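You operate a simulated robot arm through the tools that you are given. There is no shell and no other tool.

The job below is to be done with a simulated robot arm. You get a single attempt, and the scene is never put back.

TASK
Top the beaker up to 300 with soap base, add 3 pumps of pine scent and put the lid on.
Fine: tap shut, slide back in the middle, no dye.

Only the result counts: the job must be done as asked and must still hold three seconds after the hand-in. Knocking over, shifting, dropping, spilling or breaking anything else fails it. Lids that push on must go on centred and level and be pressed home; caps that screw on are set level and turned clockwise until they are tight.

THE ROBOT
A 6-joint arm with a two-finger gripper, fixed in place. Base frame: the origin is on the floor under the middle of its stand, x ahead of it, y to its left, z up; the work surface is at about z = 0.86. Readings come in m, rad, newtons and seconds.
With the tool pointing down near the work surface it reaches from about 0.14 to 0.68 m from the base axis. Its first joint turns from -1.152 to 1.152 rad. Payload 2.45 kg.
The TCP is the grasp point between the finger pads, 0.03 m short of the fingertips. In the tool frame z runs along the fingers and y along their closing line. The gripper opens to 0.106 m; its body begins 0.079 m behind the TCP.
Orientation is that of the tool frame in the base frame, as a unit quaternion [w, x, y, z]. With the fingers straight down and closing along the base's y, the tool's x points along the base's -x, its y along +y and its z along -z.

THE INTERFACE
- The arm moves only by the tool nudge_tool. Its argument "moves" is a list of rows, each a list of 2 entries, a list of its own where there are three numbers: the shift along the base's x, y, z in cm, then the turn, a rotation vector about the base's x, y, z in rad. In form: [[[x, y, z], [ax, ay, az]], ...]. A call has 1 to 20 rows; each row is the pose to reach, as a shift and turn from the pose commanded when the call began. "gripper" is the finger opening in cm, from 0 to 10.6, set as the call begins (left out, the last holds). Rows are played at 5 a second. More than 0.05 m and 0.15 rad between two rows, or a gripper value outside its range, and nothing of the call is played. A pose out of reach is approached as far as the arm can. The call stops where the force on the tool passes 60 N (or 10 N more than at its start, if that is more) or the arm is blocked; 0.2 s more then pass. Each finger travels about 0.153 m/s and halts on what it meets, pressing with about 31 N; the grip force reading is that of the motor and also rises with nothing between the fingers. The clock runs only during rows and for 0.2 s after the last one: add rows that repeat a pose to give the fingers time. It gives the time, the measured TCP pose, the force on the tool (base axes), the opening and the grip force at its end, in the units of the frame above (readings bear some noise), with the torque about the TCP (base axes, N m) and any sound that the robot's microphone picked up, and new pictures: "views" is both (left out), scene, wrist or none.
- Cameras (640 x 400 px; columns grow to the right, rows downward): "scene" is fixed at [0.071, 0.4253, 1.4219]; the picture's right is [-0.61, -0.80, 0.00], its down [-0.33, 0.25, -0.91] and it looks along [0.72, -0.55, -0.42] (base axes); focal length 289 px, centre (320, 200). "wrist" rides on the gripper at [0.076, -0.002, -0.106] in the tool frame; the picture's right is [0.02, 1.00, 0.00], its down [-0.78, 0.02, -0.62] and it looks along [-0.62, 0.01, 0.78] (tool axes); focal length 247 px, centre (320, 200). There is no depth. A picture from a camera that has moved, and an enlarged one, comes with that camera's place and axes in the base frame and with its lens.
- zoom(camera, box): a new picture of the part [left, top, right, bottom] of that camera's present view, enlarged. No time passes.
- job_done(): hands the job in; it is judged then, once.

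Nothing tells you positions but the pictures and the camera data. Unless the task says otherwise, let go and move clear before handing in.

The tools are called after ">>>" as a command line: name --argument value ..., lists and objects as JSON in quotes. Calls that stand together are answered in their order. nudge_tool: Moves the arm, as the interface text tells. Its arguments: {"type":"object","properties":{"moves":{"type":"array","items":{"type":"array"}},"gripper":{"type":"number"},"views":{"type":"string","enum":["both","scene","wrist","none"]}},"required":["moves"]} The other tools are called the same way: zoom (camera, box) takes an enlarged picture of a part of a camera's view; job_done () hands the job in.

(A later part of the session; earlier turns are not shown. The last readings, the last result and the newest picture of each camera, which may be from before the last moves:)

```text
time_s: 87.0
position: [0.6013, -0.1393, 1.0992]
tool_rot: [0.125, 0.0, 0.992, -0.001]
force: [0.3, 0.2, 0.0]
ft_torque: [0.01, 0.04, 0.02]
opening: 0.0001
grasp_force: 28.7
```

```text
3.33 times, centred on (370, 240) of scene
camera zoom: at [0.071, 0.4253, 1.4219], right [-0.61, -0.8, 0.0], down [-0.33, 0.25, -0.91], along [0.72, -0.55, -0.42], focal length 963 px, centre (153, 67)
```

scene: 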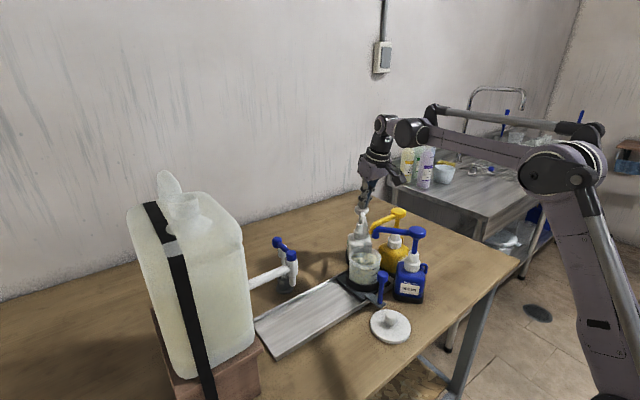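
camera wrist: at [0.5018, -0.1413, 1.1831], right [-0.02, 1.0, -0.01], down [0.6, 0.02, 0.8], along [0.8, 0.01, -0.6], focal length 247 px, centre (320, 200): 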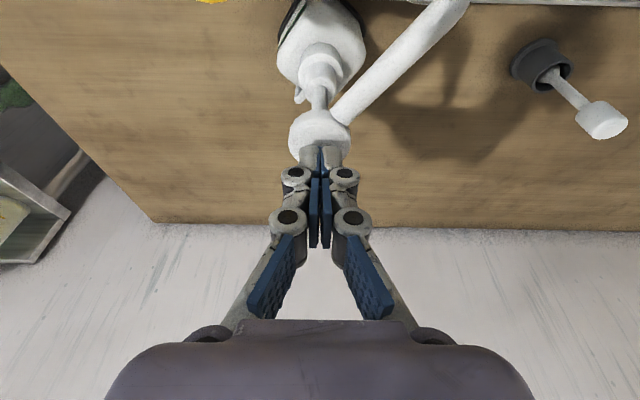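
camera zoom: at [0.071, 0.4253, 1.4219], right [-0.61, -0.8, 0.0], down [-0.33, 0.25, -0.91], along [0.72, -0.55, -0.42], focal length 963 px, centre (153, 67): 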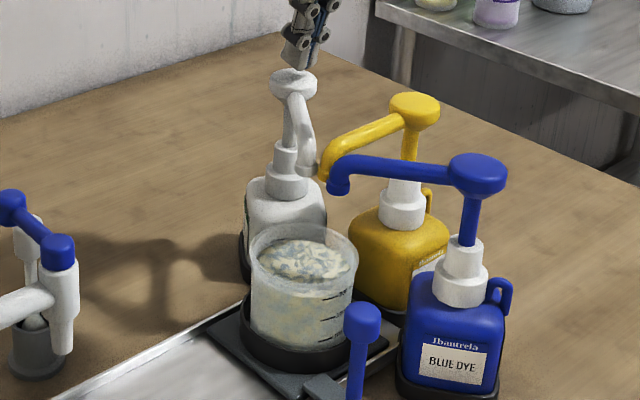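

The head is fully up again. Now the third and last stroke.

>>> nudge_tool --moves '[[[0, 0, -0.8], [0, 0, 0]], [[0, 0, -1.6], [0, 0, 0]], [[0, 0, -2.2], [0, 0, 0]], [[0, 0, -2.8], [0, 0, 0]], [[0, 0, -3.4], [0, 0, 0]], [[0, 0, -4.0], [0, 0, 0]], [[0, 0, -4.6], [0, 0, 0]], [[0, 0, -5.1], [0, 0, 0]], [[0, 0, -5.35], [0, 0, 0]], [[0, 0, -5.35], [0, 0, 0]]]' --views "none"

>>> zoom --camera "scene" --box '[330, 180, 410, 300]'

```text
time_s: 89.2
position: [0.601, -0.14, 1.0477]
tool_rot: [0.127, 0.001, 0.992, -0.002]
force: [-0.9, 0.5, 25.2]
ft_torque: [0.02, 0.14, 0.05]
opening: 0.0059
grasp_force: 28.5
```

```text
3.33 times, centred on (370, 240) of scene
camera zoom: at [0.0705, 0.4254, 1.4219], right [-0.61, -0.8, 0.0], down [-0.33, 0.25, -0.91], along [0.72, -0.55, -0.42], focal length 963 px, centre (153, 67)
```

zoom: 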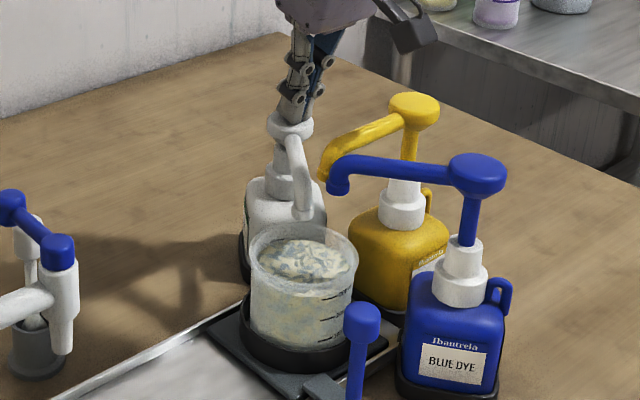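

All three strokes are done. I'll release, go back over the bottles and line up again in front of the carriage handle.

>>> nudge_tool --moves '[[[0, 0, 0.8], [0, 0, 0]], [[0, 0, 2.0], [0, 0, 0]], [[0, 0, 3.4], [0, 0, 0]], [[0, 0, 5.35], [0, 0, 0]], [[-3, 1.3, 8], [0, 0, 0]], [[-6.4, 2.6, 11], [0, 0, 0]], [[-10.4, 4, 12], [0, -0.05, 0]], [[-14.4, 5.5, 12], [0, -0.1, 0]], [[-18.4, 7.5, 12], [0, -0.15, 0]], [[-22.4, 9.5, 12], [0, -0.2, 0]], [[-25.6, 11.2, 10], [0, -0.25, 0]], [[-25.6, 11.2, 7.5], [0, -0.25, 0]], [[-25.6, 11.2, 5.7], [0, -0.25, 0]], [[-25.6, 11.2, 5.7], [0, -0.25, 0]]]' --views "both"

>>> nudge_tool --moves '[[[0, 0, 0], [0, 0, 0]], [[0, 0, 0], [0, 0, 0]]]' --gripper 4.4 --views "wrist"

>>> zoom --camera "scene" --box '[320, 180, 440, 320]'

```text
time_s: 92.2
position: [0.3447, -0.0285, 1.1051]
tool_rot: [0.248, 0.001, 0.969, -0.002]
force: [0.1, -0.2, 0.0]
ft_torque: [0.05, -0.02, -0.01]
opening: 0.0002
grasp_force: 28.1
camera wrist: at [0.2271, -0.03, 1.1604], right [-0.02, 1.0, -0.01], down [0.39, 0.02, 0.92], along [0.92, 0.01, -0.39], focal length 247 px, centre (320, 200)
```

scene: 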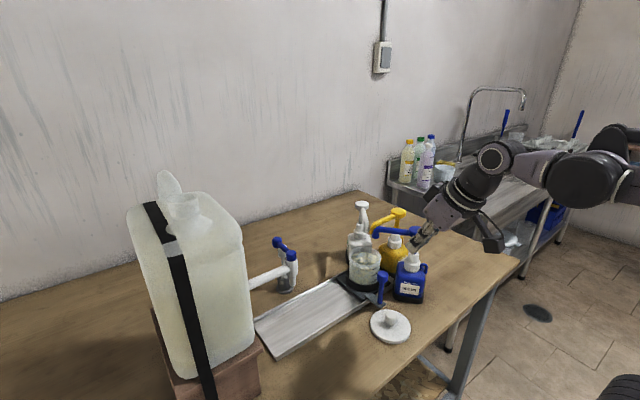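
wrist: 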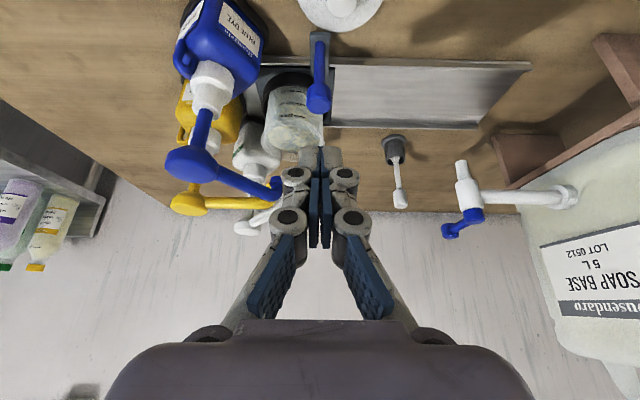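

```text
time_s: 92.8
position: [0.3456, -0.0281, 1.1051]
tool_rot: [0.248, 0.0, 0.969, -0.001]
force: [0.5, 0.0, -0.2]
ft_torque: [-0.02, 0.0, 0.0]
opening: 0.0441
grasp_force: 0.1
camera wrist: at [0.2272, -0.0301, 1.1606], right [-0.02, 1.0, -0.01], down [0.39, 0.02, 0.92], along [0.92, 0.01, -0.39], focal length 247 px, centre (320, 200)
```

wrist: 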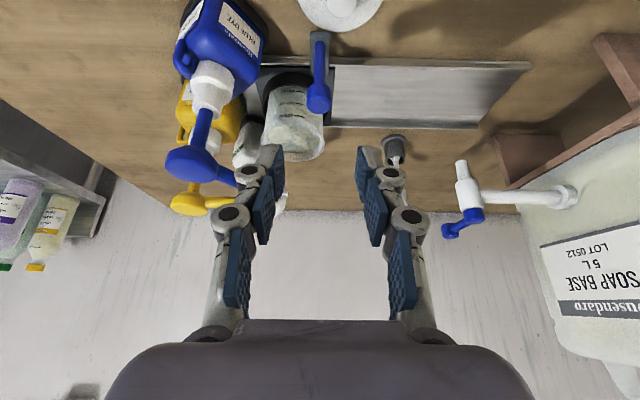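

```text
2.86 times, centred on (380, 250) of scene
camera zoom: at [0.071, 0.4253, 1.4219], right [-0.61, -0.8, 0.0], down [-0.33, 0.25, -0.91], along [0.72, -0.55, -0.42], focal length 826 px, centre (149, 57)
```

zoom: 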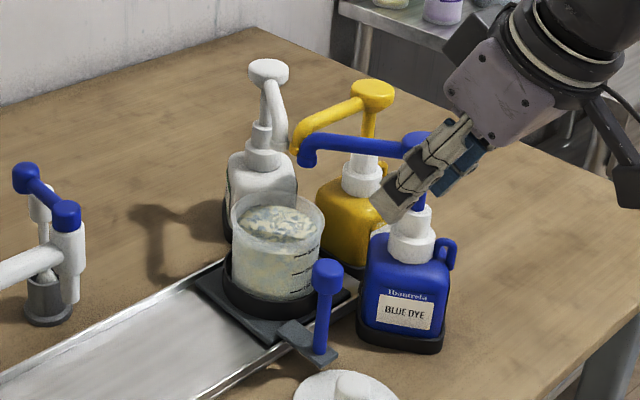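

>>> nudge_tool --moves '[[[2, -0.1, -3.7], [0, 0, 0]], [[4, -0.2, -7.4], [0, 0, 0]], [[6, -0.3, -11], [0, 0, 0]], [[8, -0.3, -14.7], [0, 0, 0]], [[8, -0.3, -14.7], [0, 0, 0]]]' --views "wrist"

```text
time_s: 94.0
position: [0.4268, -0.0331, 0.9582]
tool_rot: [0.248, 0.002, 0.969, -0.002]
force: [0.6, -0.9, 0.9]
ft_torque: [0.0, 0.01, -0.03]
opening: 0.044
grasp_force: 0.0
camera wrist: at [0.3092, -0.0343, 1.0143], right [-0.02, 1.0, -0.01], down [0.39, 0.02, 0.92], along [0.92, 0.01, -0.39], focal length 247 px, centre (320, 200)
```

wrist: 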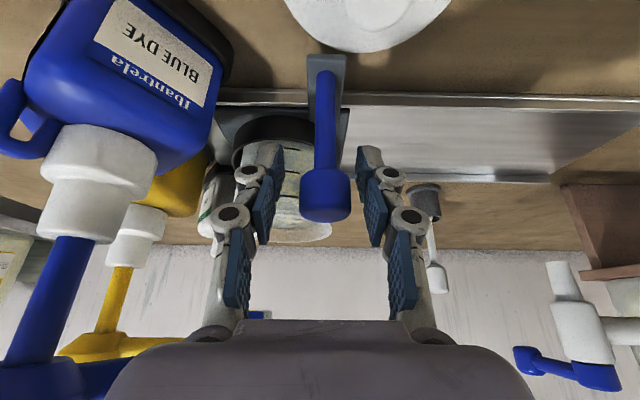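

>>> nudge_tool --moves '[[[0, 0, 0], [0, 0, 0]], [[0, 0, 0], [0, 0, 0]], [[0, 0, 0], [0, 0, 0]]]' --gripper 2.0 --views "none"

>>> nudge_tool --moves '[[[0, 0.6, -0.1], [0, 0, 0]], [[0, 1.6, -0.1], [0, 0, 0]], [[0, 2.8, -0.1], [0, 0, 0]], [[0, 4.0, -0.1], [0, 0, 0]], [[0, 5.2, -0.2], [0, 0, 0]], [[0, 6.4, -0.2], [0, 0, 0]], [[0, 7.6, -0.2], [0, 0, 0]], [[0, 8.8, -0.2], [0, 0, 0]], [[0, 10.0, -0.2], [0, 0, 0]], [[0, 11.0, -0.2], [0, 0, 0]], [[0, 11.5, -0.2], [0, 0, 0]], [[0, 11.5, -0.2], [0, 0, 0]]]' --views "both"

>>> zoom --camera "scene" --box '[300, 230, 400, 340]'

```text
time_s: 94.8
position: [0.4271, -0.0317, 0.9583]
tool_rot: [0.247, 0.001, 0.969, -0.002]
force: [0.5, 11.6, -5.3]
ft_torque: [-0.14, 0.01, -0.07]
opening: 0.0279
grasp_force: 5.6
```

```text
time_s: 97.4
position: [0.4289, 0.0842, 0.9557]
tool_rot: [0.252, 0.001, 0.968, -0.002]
force: [41.9, -1.2, -23.4]
ft_torque: [-0.01, -0.58, -0.03]
opening: 0.0245
grasp_force: 45.4
camera wrist: at [0.3102, 0.0829, 1.0102], right [-0.02, 1.0, -0.01], down [0.38, 0.02, 0.92], along [0.92, 0.01, -0.38], focal length 247 px, centre (320, 200)
```

scene: 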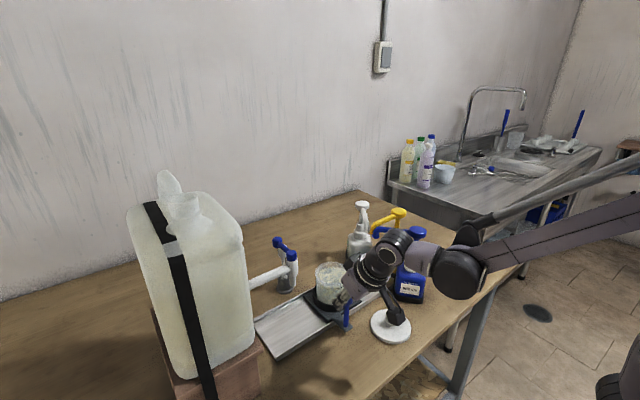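
wrist: 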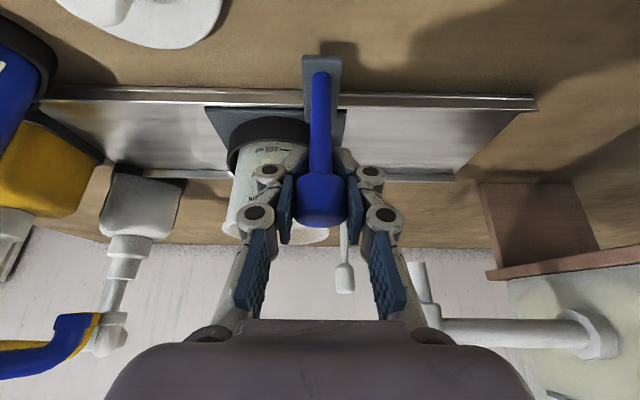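

```text
3.64 times, centred on (350, 285) of scene
camera zoom: at [0.0725, 0.4253, 1.4218], right [-0.61, -0.8, 0.0], down [-0.33, 0.25, -0.91], along [0.72, -0.55, -0.42], focal length 1051 px, centre (211, -109)
```

zoom: 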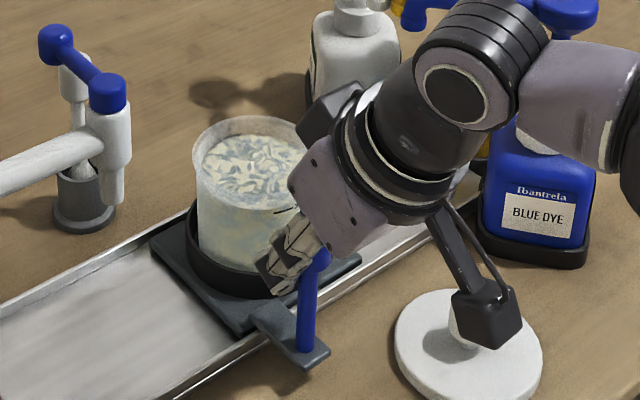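

The carriage lines up with its starting position, with the plate corner and handle at the same pixels as in the first picture. I'll relax the preload and then release the handle.

>>> nudge_tool --moves '[[[0.15, 0.05, -0.05], [0, 0, 0]], [[0.25, 0.1, -0.1], [0, 0, 0]], [[0.25, 0.1, -0.1], [0, 0, 0]]]' --views "none"

>>> nudge_tool --moves '[[[0, 0, 0], [0, 0, 0]], [[0, 0, 0], [0, 0, 0]], [[0, 0, 0], [0, 0, 0]]]' --gripper 5.5 --views "wrist"

```text
time_s: 98.2
position: [0.4287, 0.0852, 0.953]
tool_rot: [0.251, 0.0, 0.968, 0.0]
force: [16.4, -0.4, 12.3]
ft_torque: [0.0, -0.13, -0.02]
opening: 0.0242
grasp_force: 44.6
```

```text
time_s: 99.0
position: [0.4277, 0.085, 0.9544]
tool_rot: [0.248, 0.001, 0.969, -0.002]
force: [-0.6, -0.2, 0.0]
ft_torque: [-0.01, 0.02, 0.0]
opening: 0.0551
grasp_force: 0.0
camera wrist: at [0.3097, 0.0833, 1.0094], right [-0.02, 1.0, -0.01], down [0.39, 0.02, 0.92], along [0.92, 0.01, -0.39], focal length 247 px, centre (320, 200)
```

wrist: 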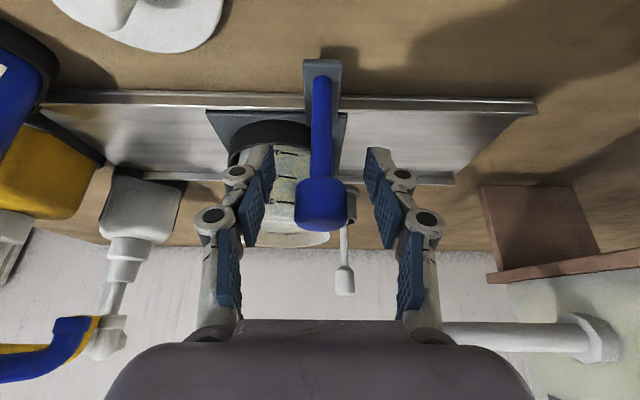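

>>> nudge_tool --moves '[[[-2, 0, 3.7], [0, 0, 0]], [[-4, 0, 7.4], [0, 0, 0]], [[-6, 0, 11], [0, 0, 0]], [[-8, -1, 15], [0, 0.1, 0]], [[-8, -2, 19], [0, 0.2, 0]], [[-8, -4, 22], [0, 0.3, 0]], [[-7, -6.5, 24], [0, 0.4, 0]], [[-6.4, -9.2, 24], [0, 0.5, 0]], [[-6.4, -9.2, 24], [0, 0.5, 0]]]' --gripper 5.5 --views "both"

>>> zoom --camera "scene" --box '[300, 230, 400, 340]'

>>> zoom --camera "wrist" --box '[230, 20, 430, 220]'

```text
time_s: 101.0
position: [0.3637, -0.0063, 1.1915]
tool_rot: [0.0, 0.0, 1.0, -0.001]
force: [-1.1, -0.2, -0.4]
ft_torque: [0.02, -0.03, 0.0]
opening: 0.0549
grasp_force: 0.2
camera wrist: at [0.2877, -0.0086, 1.2971], right [-0.02, 1.0, 0.0], down [0.78, 0.02, 0.62], along [0.62, 0.01, -0.78], focal length 247 px, centre (320, 200)
```

scene: 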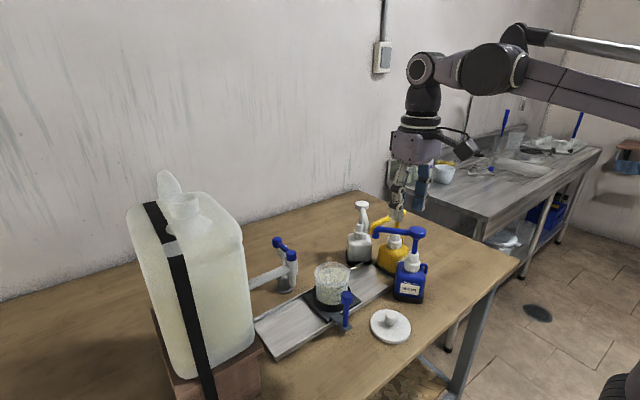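
wrist: 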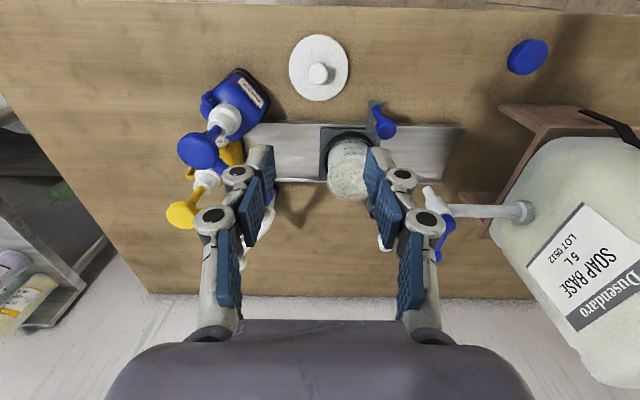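

```text
3.64 times, centred on (350, 285) of scene
camera zoom: at [0.0711, 0.4253, 1.4219], right [-0.61, -0.8, 0.0], down [-0.33, 0.25, -0.91], along [0.72, -0.55, -0.42], focal length 1051 px, centre (211, -109)
```

zoom: 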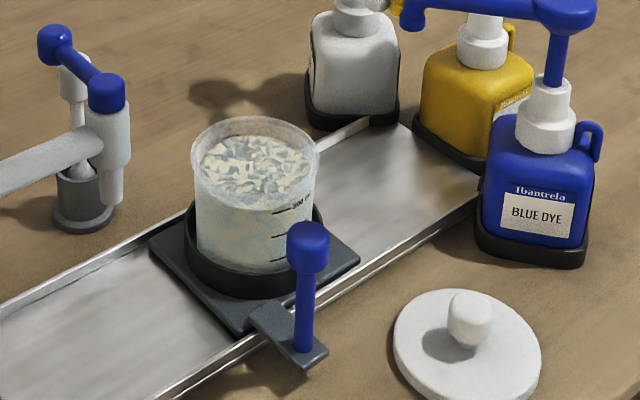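

```text
2.00 times, centred on (330, 120) of wrist
camera zoom: at [0.2877, -0.0086, 1.2971], right [-0.02, 1.0, 0.0], down [0.78, 0.02, 0.62], along [0.62, 0.01, -0.78], focal length 494 px, centre (300, 360)
```

zoom: 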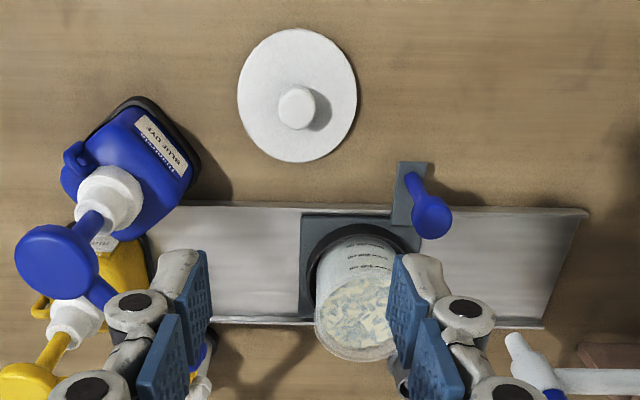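

The carriage is back exactly where it started and nothing else has moved. Next is the lid. For a calibration-free alignment I'll first view the lid, and then the beaker rim, from the same relative height (0.20 m).

>>> nudge_tool --moves '[[[0, -0.1, -4], [0, 0, 0]], [[0.1, -0.2, -8], [0, 0, 0]], [[0.1, -0.3, -12], [0, 0, 0]], [[0.1, -0.3, -12], [0, 0, 0]]]' --gripper 5.5 --views "wrist"

>>> zoom --camera "wrist" --box '[240, 10, 400, 160]'

```text
time_s: 102.0
position: [0.365, -0.0104, 1.0715]
tool_rot: [0.001, 0.0, 1.0, -0.002]
force: [0.7, -0.2, -1.0]
ft_torque: [0.01, -0.02, 0.02]
opening: 0.055
grasp_force: 0.1
camera wrist: at [0.2882, -0.0116, 1.1777], right [-0.02, 1.0, 0.0], down [0.78, 0.02, 0.62], along [0.62, 0.01, -0.78], focal length 247 px, centre (320, 200)
```

wrist: 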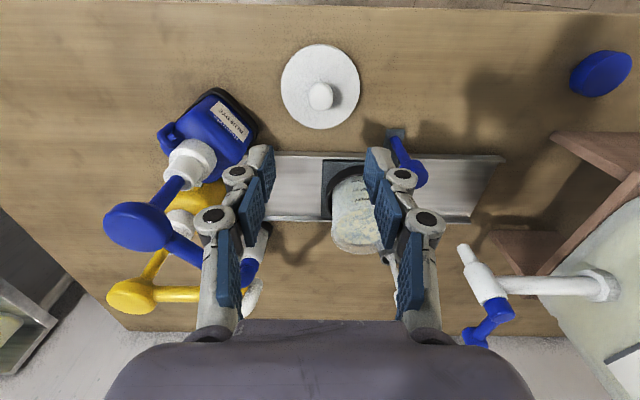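

```text
2.67 times, centred on (320, 85) of wrist
camera zoom: at [0.2882, -0.0116, 1.1777], right [-0.02, 1.0, 0.0], down [0.78, 0.02, 0.62], along [0.62, 0.01, -0.78], focal length 659 px, centre (320, 507)
```

zoom: 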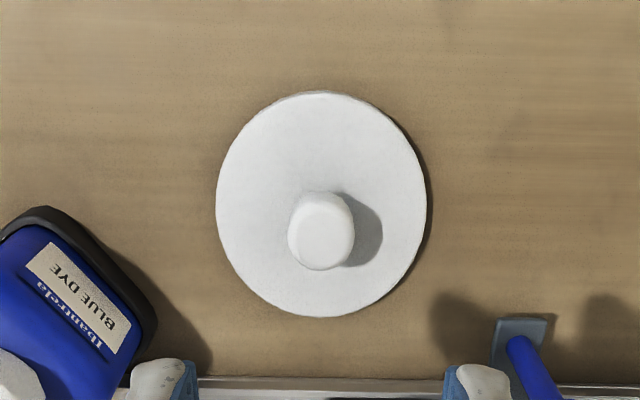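

>>> nudge_tool --moves '[[[2.5, 1.2, 3.5], [0, 0, 0]], [[5.5, 2.5, 6.5], [0, 0, 0]], [[9, 4, 8.5], [0, 0, 0]], [[12, 5.3, 8.5], [0, 0, 0]], [[14.6, 6.2, 8.5], [0, 0, 0]], [[14.6, 6.2, 8.5], [0, 0, 0]], [[14.6, 6.2, 8.5], [0, 0, 0]]]' --views "wrist"

>>> zoom --camera "wrist" --box '[240, 10, 400, 160]'

```text
time_s: 103.6
position: [0.5098, 0.0519, 1.1569]
tool_rot: [0.001, 0.001, 1.0, -0.002]
force: [-0.3, -0.6, -0.7]
ft_torque: [0.01, 0.0, -0.01]
opening: 0.0547
grasp_force: 0.0
camera wrist: at [0.4341, 0.0496, 1.2633], right [-0.02, 1.0, 0.0], down [0.78, 0.02, 0.62], along [0.62, 0.01, -0.78], focal length 247 px, centre (320, 200)
```

wrist: 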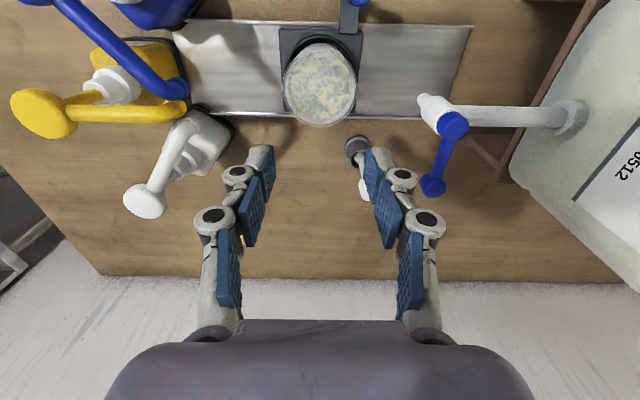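

```text
2.67 times, centred on (320, 85) of wrist
camera zoom: at [0.4341, 0.0496, 1.2633], right [-0.02, 1.0, 0.0], down [0.78, 0.02, 0.62], along [0.62, 0.01, -0.78], focal length 659 px, centre (320, 507)
```

zoom: 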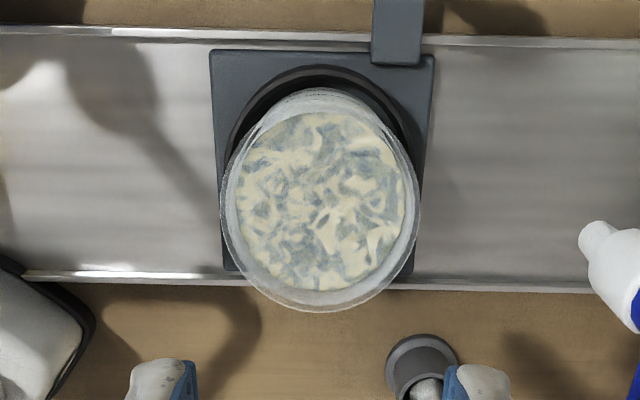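

From the same relative height, the lid and the beaker rim appear at matching pixels. That gives a lid-to-beaker offset of about (+0.145, +0.0616). I'll go back and pick up the lid by its knob.

>>> nudge_tool --moves '[[[-3, -1.3, 0], [0, 0, 0]], [[-7, -3, 0], [0, 0, 0]], [[-11, -4.8, -1.5], [0, 0, 0]], [[-14.5, -6.2, -4], [0, 0, 0]], [[-14.5, -6.2, -8.5], [0, 0, 0]], [[-14.5, -6.2, -13], [0, 0, 0]], [[-14.5, -6.2, -17.5], [0, 0, 0]], [[-14.5, -6.2, -19], [0, 0, 0]], [[-14.5, -6.2, -19], [0, 0, 0]]]' --gripper 5.5 --views "both"

>>> zoom --camera "scene" --box '[340, 240, 440, 350]'

```text
time_s: 105.6
position: [0.3659, -0.0096, 0.9684]
tool_rot: [0.001, 0.0, 1.0, -0.001]
force: [-0.1, 0.1, -0.1]
ft_torque: [0.0, -0.04, 0.0]
opening: 0.055
grasp_force: 0.0
camera wrist: at [0.2892, -0.0124, 1.0744], right [-0.02, 1.0, 0.0], down [0.78, 0.02, 0.62], along [0.62, 0.01, -0.78], focal length 247 px, centre (320, 200)
```

scene: 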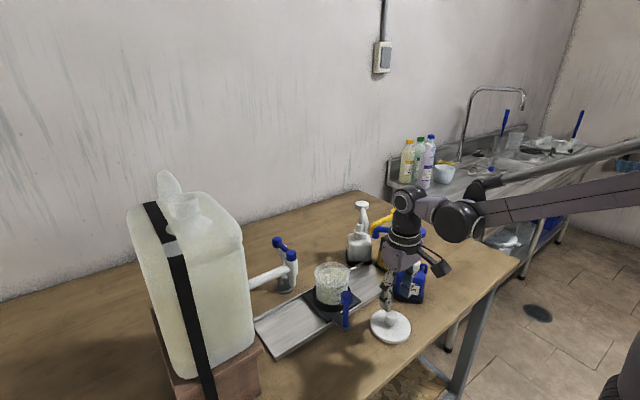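
wrist: 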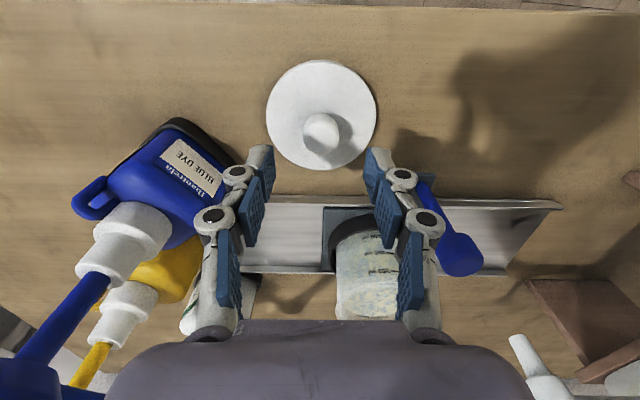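

```text
3.64 times, centred on (390, 295) of scene
camera zoom: at [0.071, 0.4253, 1.4219], right [-0.61, -0.8, 0.0], down [-0.33, 0.25, -0.91], along [0.72, -0.55, -0.42], focal length 1051 px, centre (66, -146)
```

zoom: 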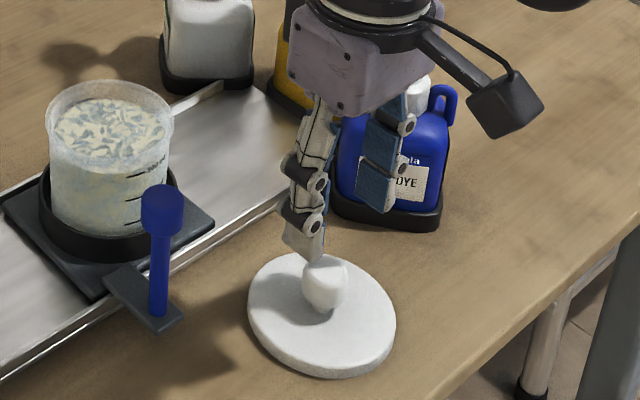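

Centred over the knob. I'll descend until the fingertips are just above the lid disc.

>>> nudge_tool --moves '[[[0.1, 0, -2], [0, 0, 0]], [[0.1, 0, -4], [0, 0, 0]], [[0.1, 0, -5.2], [0, 0, 0]], [[0.1, 0, -5.8], [0, 0, 0]], [[0.1, 0, -5.8], [0, 0, 0]]]' --views "both"

>>> zoom --camera "scene" --box '[360, 280, 430, 350]'

```text
time_s: 106.8
position: [0.368, -0.0103, 0.9105]
tool_rot: [0.002, 0.001, 1.0, -0.002]
force: [0.4, 0.1, 0.8]
ft_torque: [-0.03, 0.02, -0.02]
opening: 0.0549
grasp_force: 0.0
camera wrist: at [0.2912, -0.012, 1.0165], right [-0.02, 1.0, 0.0], down [0.78, 0.02, 0.62], along [0.62, 0.01, -0.78], focal length 247 px, centre (320, 200)
```

scene: 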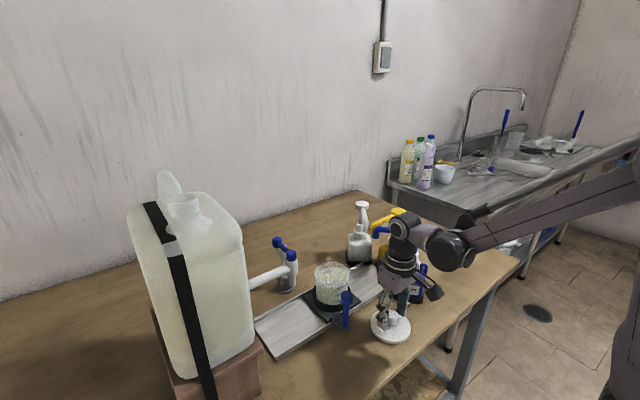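
wrist: 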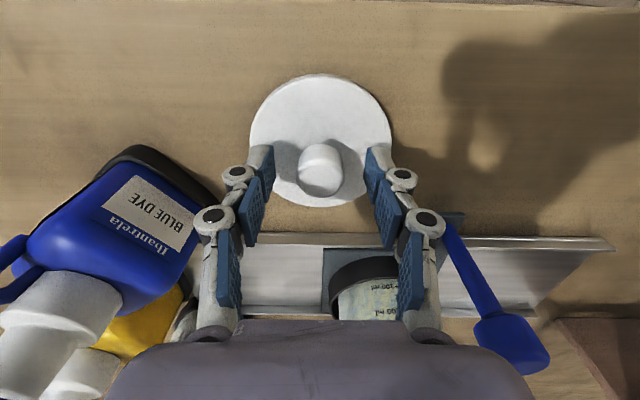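

```text
5.71 times, centred on (395, 315) of scene
camera zoom: at [0.071, 0.4253, 1.4219], right [-0.61, -0.8, 0.0], down [-0.33, 0.25, -0.91], along [0.72, -0.55, -0.42], focal length 1652 px, centre (-109, -457)
```

zoom: 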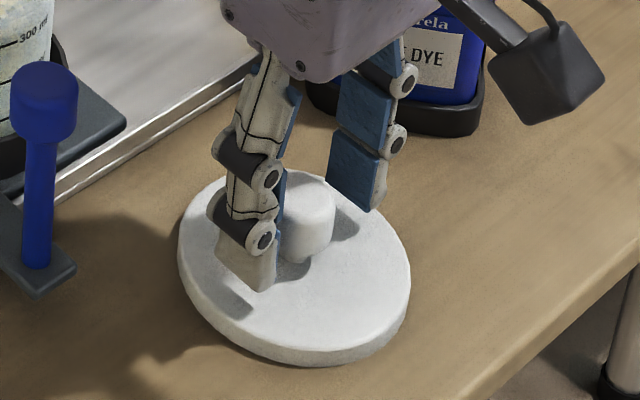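

>>> nudge_tool --moves '[[[0, 0, 0], [0, 0, 0]], [[0, 0, 0], [0, 0, 0]], [[0, 0, 0], [0, 0, 0]], [[0, 0, 0], [0, 0, 0]]]' --gripper 1.5 --views "both"

>>> zoom --camera "scene" --box '[360, 280, 430, 350]'

```text
time_s: 107.8
position: [0.3689, -0.0116, 0.9115]
tool_rot: [0.0, 0.001, 1.0, -0.001]
force: [0.7, -0.9, 0.6]
ft_torque: [0.05, -0.02, -0.02]
opening: 0.026
grasp_force: 30.6
camera wrist: at [0.2912, -0.012, 1.0167], right [-0.02, 1.0, 0.0], down [0.78, 0.02, 0.62], along [0.62, 0.01, -0.78], focal length 247 px, centre (320, 200)
```

scene: 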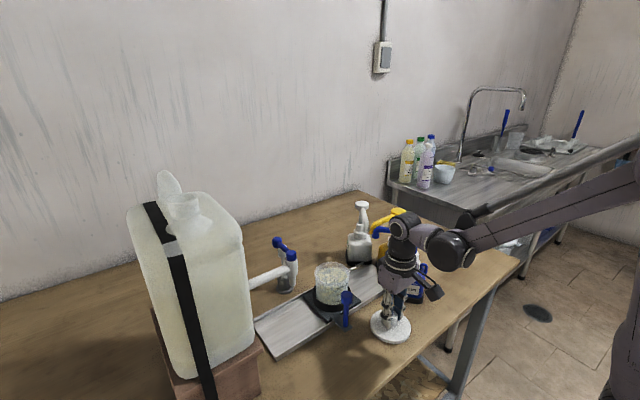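
wrist: 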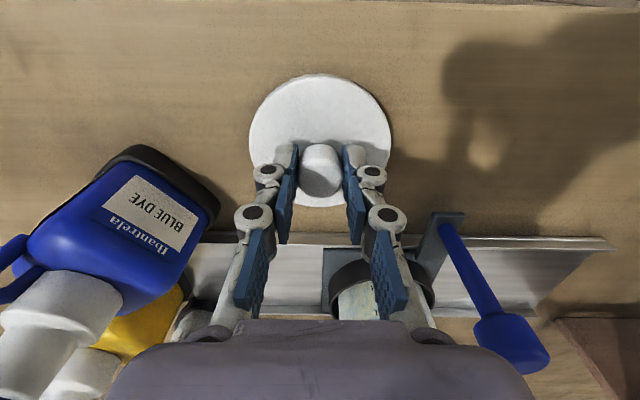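

```text
5.71 times, centred on (395, 315) of scene
camera zoom: at [0.071, 0.4253, 1.4219], right [-0.61, -0.8, 0.0], down [-0.33, 0.25, -0.91], along [0.72, -0.55, -0.42], focal length 1652 px, centre (-109, -457)
```

zoom: 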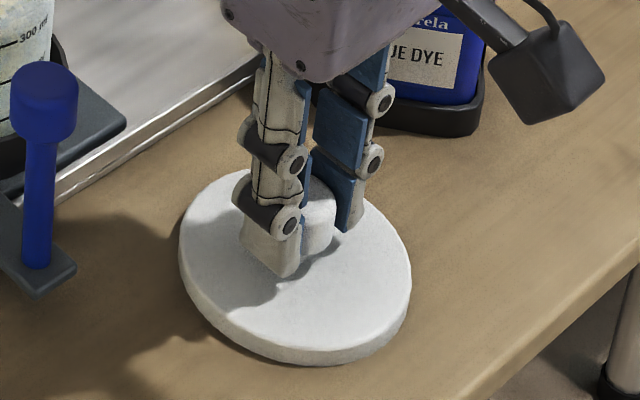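

The lid is gripped by the knob. I'll lift it straight up and check that it hangs level.

>>> nudge_tool --moves '[[[0, 0, 1], [0, 0, 0]], [[0, 0, 4], [0, 0, 0]], [[0, 0, 8], [0, 0, 0]], [[0, 0, 12], [0, 0, 0]], [[0, 0, 15], [0, 0, 0]], [[0, 0, 15], [0, 0, 0]]]' --views "both"

>>> zoom --camera "scene" --box '[340, 210, 450, 330]'

```text
time_s: 109.2
position: [0.3698, -0.0108, 1.0599]
tool_rot: [0.001, 0.001, 1.0, -0.001]
force: [-0.6, 0.2, -0.3]
ft_torque: [-0.02, 0.0, 0.03]
opening: 0.0257
grasp_force: 30.9
camera wrist: at [0.2927, -0.0127, 1.1661], right [-0.02, 1.0, 0.0], down [0.78, 0.02, 0.62], along [0.62, 0.01, -0.78], focal length 247 px, centre (320, 200)
```

scene: 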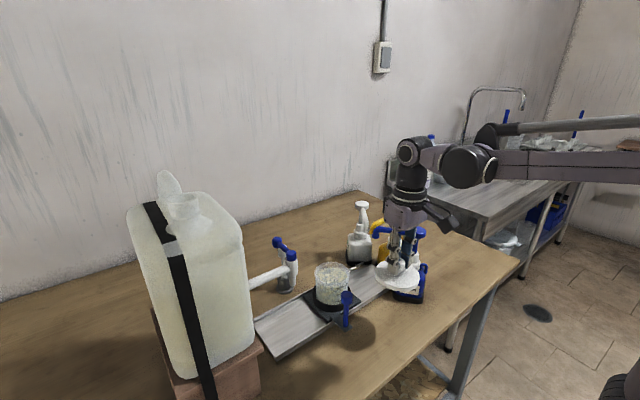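
wrist: 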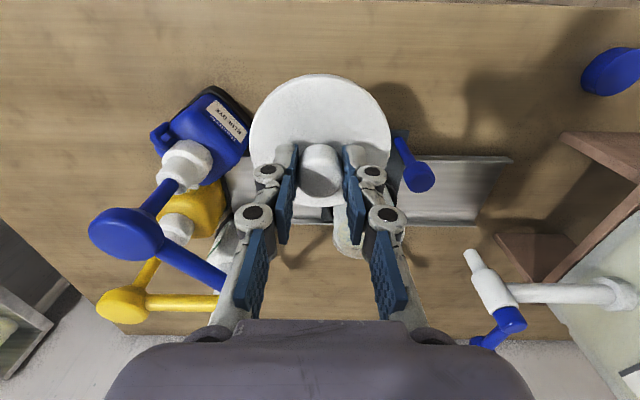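

```text
3.33 times, centred on (395, 270) of scene
camera zoom: at [0.071, 0.4253, 1.4219], right [-0.61, -0.8, 0.0], down [-0.33, 0.25, -0.91], along [0.72, -0.55, -0.42], focal length 963 px, centre (70, -33)
```

zoom: 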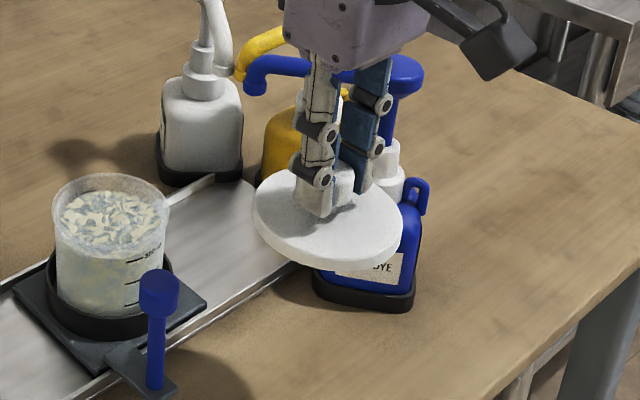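

The lid is level in the grip. I'll carry it over the beaker.

>>> nudge_tool --moves '[[[2.5, 1.1, 0], [0, 0, 0]], [[5.5, 2.4, 0], [0, 0, 0]], [[8.5, 3.7, 0], [0, 0, 0]], [[11.5, 5.0, 0], [0, 0, 0]], [[13.8, 5.9, 0], [0, 0, 0]], [[14.5, 6.15, 0], [0, 0, 0]], [[14.5, 6.15, -2], [0, 0, 0]], [[14.5, 6.15, -2], [0, 0, 0]]]' --views "both"

>>> zoom --camera "scene" --box '[290, 210, 390, 330]'

>>> zoom --camera "wrist" --box '[220, 40, 420, 240]'

```text
time_s: 111.0
position: [0.5127, 0.0501, 1.0396]
tool_rot: [0.002, 0.001, 1.0, -0.001]
force: [0.3, 1.3, -0.5]
ft_torque: [0.03, -0.03, 0.0]
opening: 0.0256
grasp_force: 30.8
camera wrist: at [0.4355, 0.0487, 1.1452], right [-0.02, 1.0, 0.0], down [0.78, 0.02, 0.62], along [0.62, 0.01, -0.78], focal length 247 px, centre (320, 200)
```

scene: 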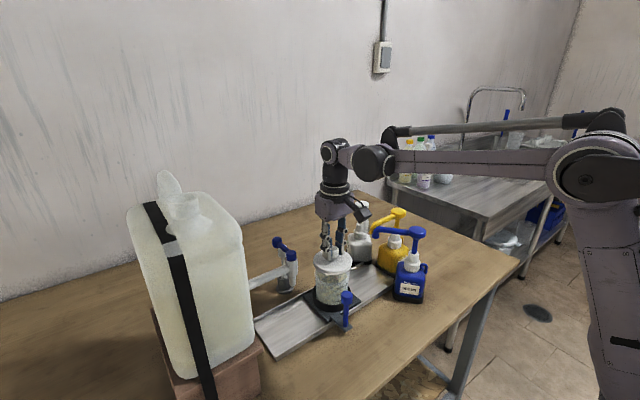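
wrist: 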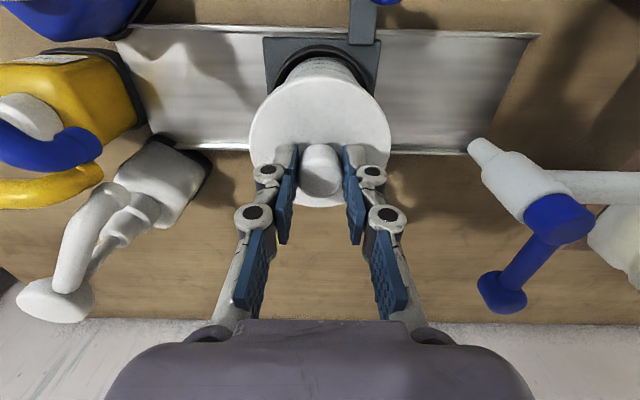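

```text
3.33 times, centred on (340, 270) of scene
camera zoom: at [0.071, 0.4253, 1.4219], right [-0.61, -0.8, 0.0], down [-0.33, 0.25, -0.91], along [0.72, -0.55, -0.42], focal length 963 px, centre (253, -33)
```

zoom: 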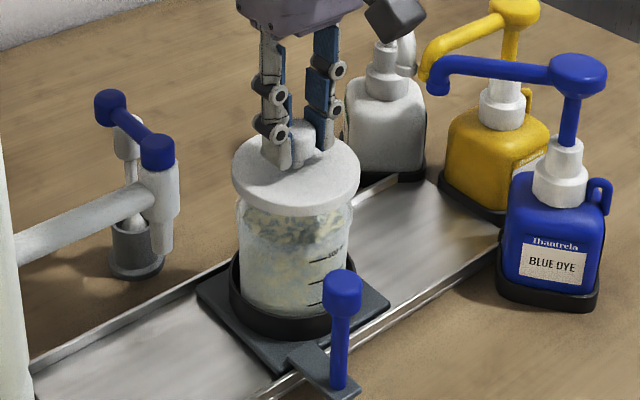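

```text
2.00 times, centred on (320, 140) of wrist
camera zoom: at [0.4355, 0.0487, 1.1452], right [-0.02, 1.0, 0.0], down [0.78, 0.02, 0.62], along [0.62, 0.01, -0.78], focal length 494 px, centre (320, 320)
```

zoom: 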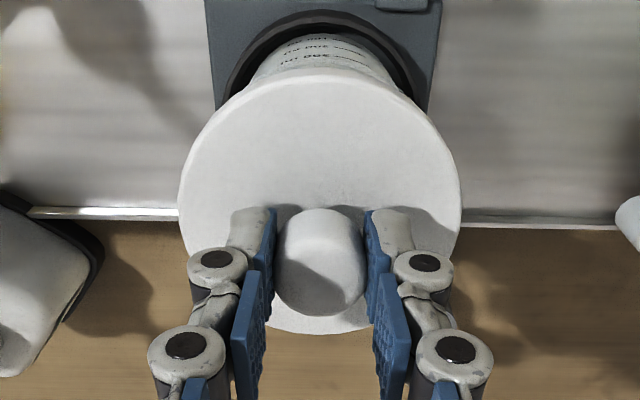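

>>> zoom --camera "scene" --box '[305, 240, 365, 315]'

```text
5.33 times, centred on (335, 278) of scene
camera zoom: at [0.071, 0.4253, 1.4219], right [-0.61, -0.8, 0.0], down [-0.33, 0.25, -0.91], along [0.72, -0.55, -0.42], focal length 1542 px, centre (240, -213)
```

zoom: 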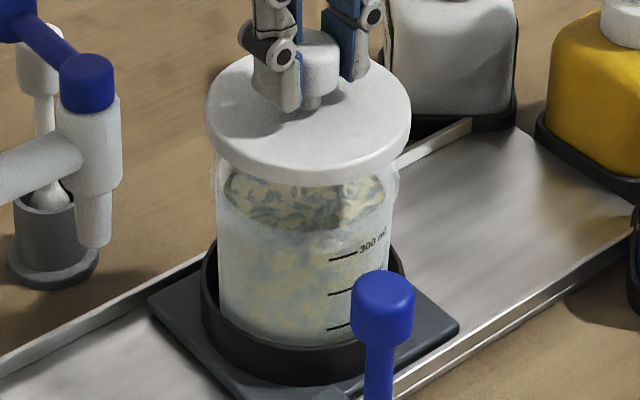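

Laterally the lid and beaker agree to within about 1 mm. I'll lower until the lid is just above the rim and check again.

>>> nudge_tool --moves '[[[0, 0, -1], [0, 0, 0]], [[0, 0, -1.8], [0, 0, 0]], [[0, 0, -2.3], [0, 0, 0]], [[0, 0, -2.3], [0, 0, 0]]]' --views "both"

>>> zoom --camera "scene" --box '[305, 240, 365, 315]'

>>> zoom --camera "wrist" --box '[220, 40, 420, 240]'

```text
time_s: 112.0
position: [0.5122, 0.0499, 1.0177]
tool_rot: [0.001, 0.0, 1.0, -0.001]
force: [0.4, -0.3, 0.0]
ft_torque: [0.04, 0.02, 0.0]
opening: 0.0258
grasp_force: 30.7
camera wrist: at [0.4357, 0.0492, 1.1227], right [-0.02, 1.0, 0.0], down [0.78, 0.02, 0.62], along [0.62, 0.01, -0.78], focal length 247 px, centre (320, 200)
```

scene: 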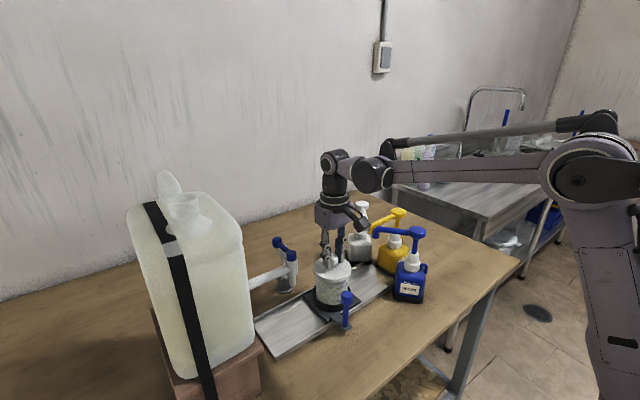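
wrist: 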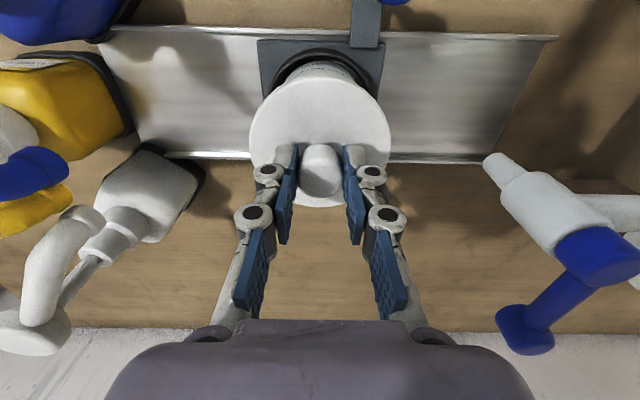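

```text
5.33 times, centred on (335, 278) of scene
camera zoom: at [0.071, 0.4253, 1.4219], right [-0.61, -0.8, 0.0], down [-0.33, 0.25, -0.91], along [0.72, -0.55, -0.42], focal length 1542 px, centre (240, -213)
```

zoom: 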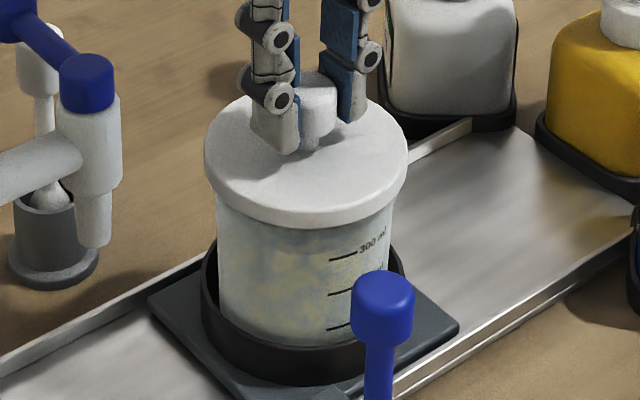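

```text
2.00 times, centred on (320, 140) of wrist
camera zoom: at [0.4357, 0.0492, 1.1227], right [-0.02, 1.0, 0.0], down [0.78, 0.02, 0.62], along [0.62, 0.01, -0.78], focal length 494 px, centre (320, 320)
```

zoom: 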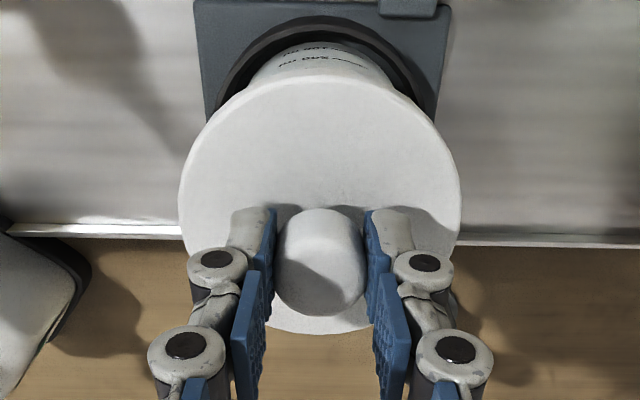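

>>> zoom --camera "scene" --box '[312, 255, 352, 290]'

>>> zoom --camera "wrist" --box '[270, 50, 370, 110]'

```text
11.43 times, centred on (332, 272) of scene
camera zoom: at [0.071, 0.4253, 1.4219], right [-0.61, -0.8, 0.0], down [-0.33, 0.25, -0.91], along [0.72, -0.55, -0.42], focal length 3303 px, centre (183, -629)
```

zoom: 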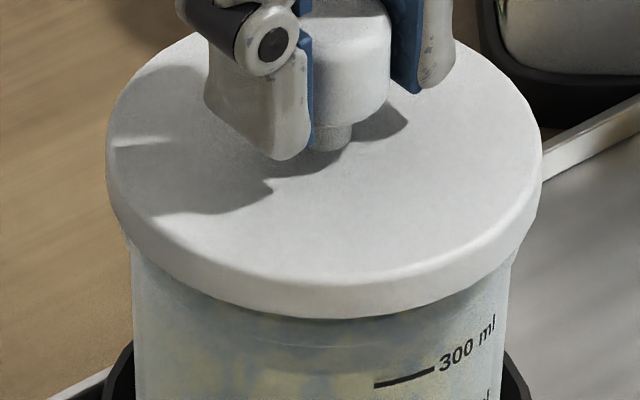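

```text
6.40 times, centred on (320, 80) of wrist
camera zoom: at [0.4357, 0.0492, 1.1227], right [-0.02, 1.0, 0.0], down [0.78, 0.02, 0.62], along [0.62, 0.01, -0.78], focal length 1581 px, centre (320, 968)
```

zoom: 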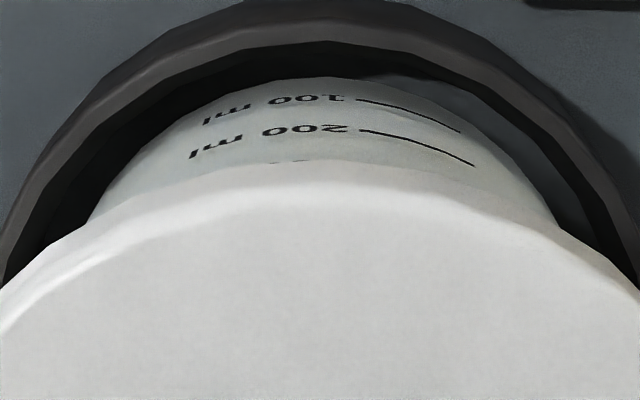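

The lid and beaker axes agree to within about 1 mm in both views. I'll lower slowly until contact and watch the force.

>>> nudge_tool --moves '[[[0, 0, -0.3], [0, 0, 0]], [[0, 0, -0.6], [0, 0, 0]], [[0, 0, -0.9], [0, 0, 0]], [[0, 0, -1.1], [0, 0, 0]]]' --views "both"

>>> zoom --camera "scene" --box '[312, 255, 352, 290]'

```text
time_s: 113.0
position: [0.5136, 0.0515, 1.0065]
tool_rot: [0.001, 0.001, 1.0, -0.002]
force: [-0.1, 0.5, 0.3]
ft_torque: [0.0, -0.01, 0.03]
opening: 0.0255
grasp_force: 30.8
camera wrist: at [0.4357, 0.0493, 1.1115], right [-0.02, 1.0, 0.0], down [0.78, 0.02, 0.62], along [0.62, 0.01, -0.78], focal length 247 px, centre (320, 200)
```

scene: 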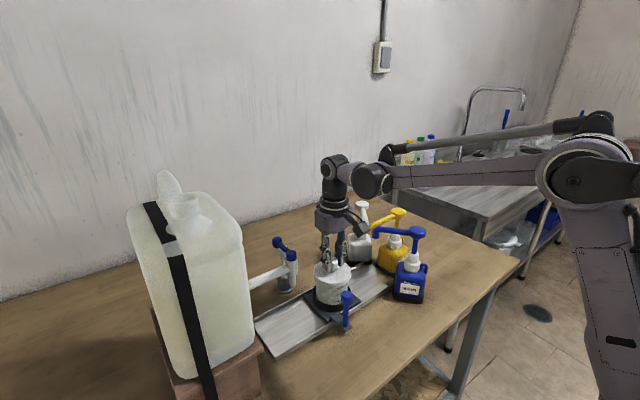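
wrist: 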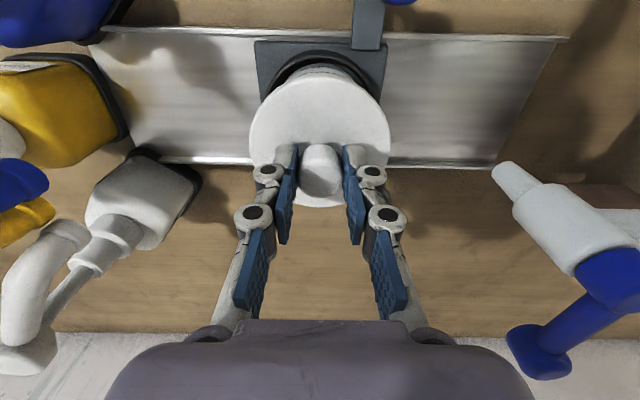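

```text
11.43 times, centred on (332, 272) of scene
camera zoom: at [0.071, 0.4253, 1.4219], right [-0.61, -0.8, 0.0], down [-0.33, 0.25, -0.91], along [0.72, -0.55, -0.42], focal length 3303 px, centre (183, -629)
```

zoom: 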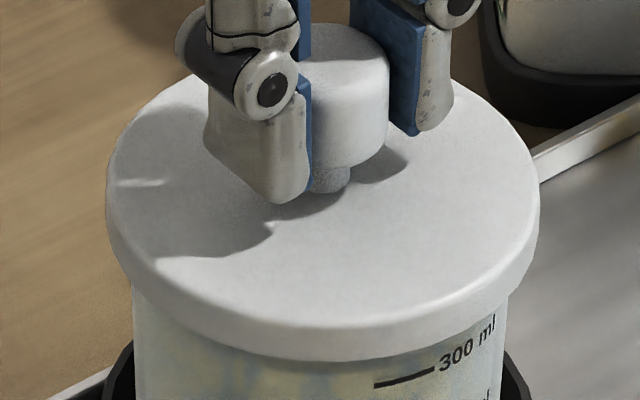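

>>> nudge_tool --moves '[[[0, 0, -0.2], [0, 0, 0]], [[0, 0, -0.4], [0, 0, 0]], [[0, 0, -0.6], [0, 0, 0]]]' --views "none"

>>> zoom --camera "scene" --box '[312, 255, 352, 290]'

```text
time_s: 113.8
position: [0.5121, 0.0515, 1.0008]
tool_rot: [0.002, 0.001, 1.0, -0.002]
force: [4.3, -1.4, 22.4]
ft_torque: [-0.01, -0.03, -0.02]
opening: 0.0257
grasp_force: 30.7
heard: snap
```

```text
11.43 times, centred on (332, 272) of scene
camera zoom: at [0.0707, 0.4252, 1.4219], right [-0.61, -0.8, 0.0], down [-0.33, 0.25, -0.91], along [0.72, -0.55, -0.42], focal length 3303 px, centre (183, -629)
```

zoom: 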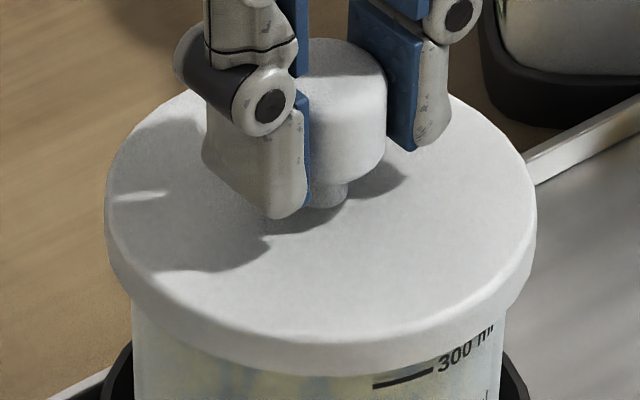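

A snap was heard at 22 N, so the lid has clicked on. I'll press slightly more to be sure it's home, then release.

>>> nudge_tool --moves '[[[0, 0, -0.1], [0, 0, 0]], [[0, 0, -0.15], [0, 0, 0]]]' --views "none"

>>> zoom --camera "scene" --box '[312, 255, 352, 290]'

```text
time_s: 114.4
position: [0.5121, 0.0499, 0.9997]
tool_rot: [0.001, 0.001, 1.0, -0.001]
force: [4.6, -0.6, 35.0]
ft_torque: [-0.04, -0.29, -0.04]
opening: 0.026
grasp_force: 31.0
```

```text
11.43 times, centred on (332, 272) of scene
camera zoom: at [0.0706, 0.4252, 1.422], right [-0.61, -0.8, 0.0], down [-0.33, 0.25, -0.91], along [0.72, -0.55, -0.42], focal length 3303 px, centre (183, -629)
```

zoom: 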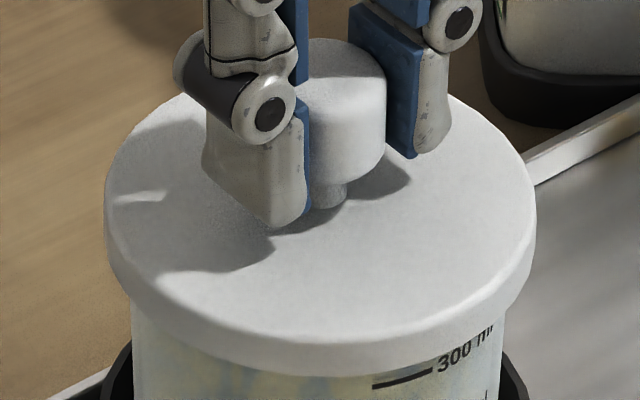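

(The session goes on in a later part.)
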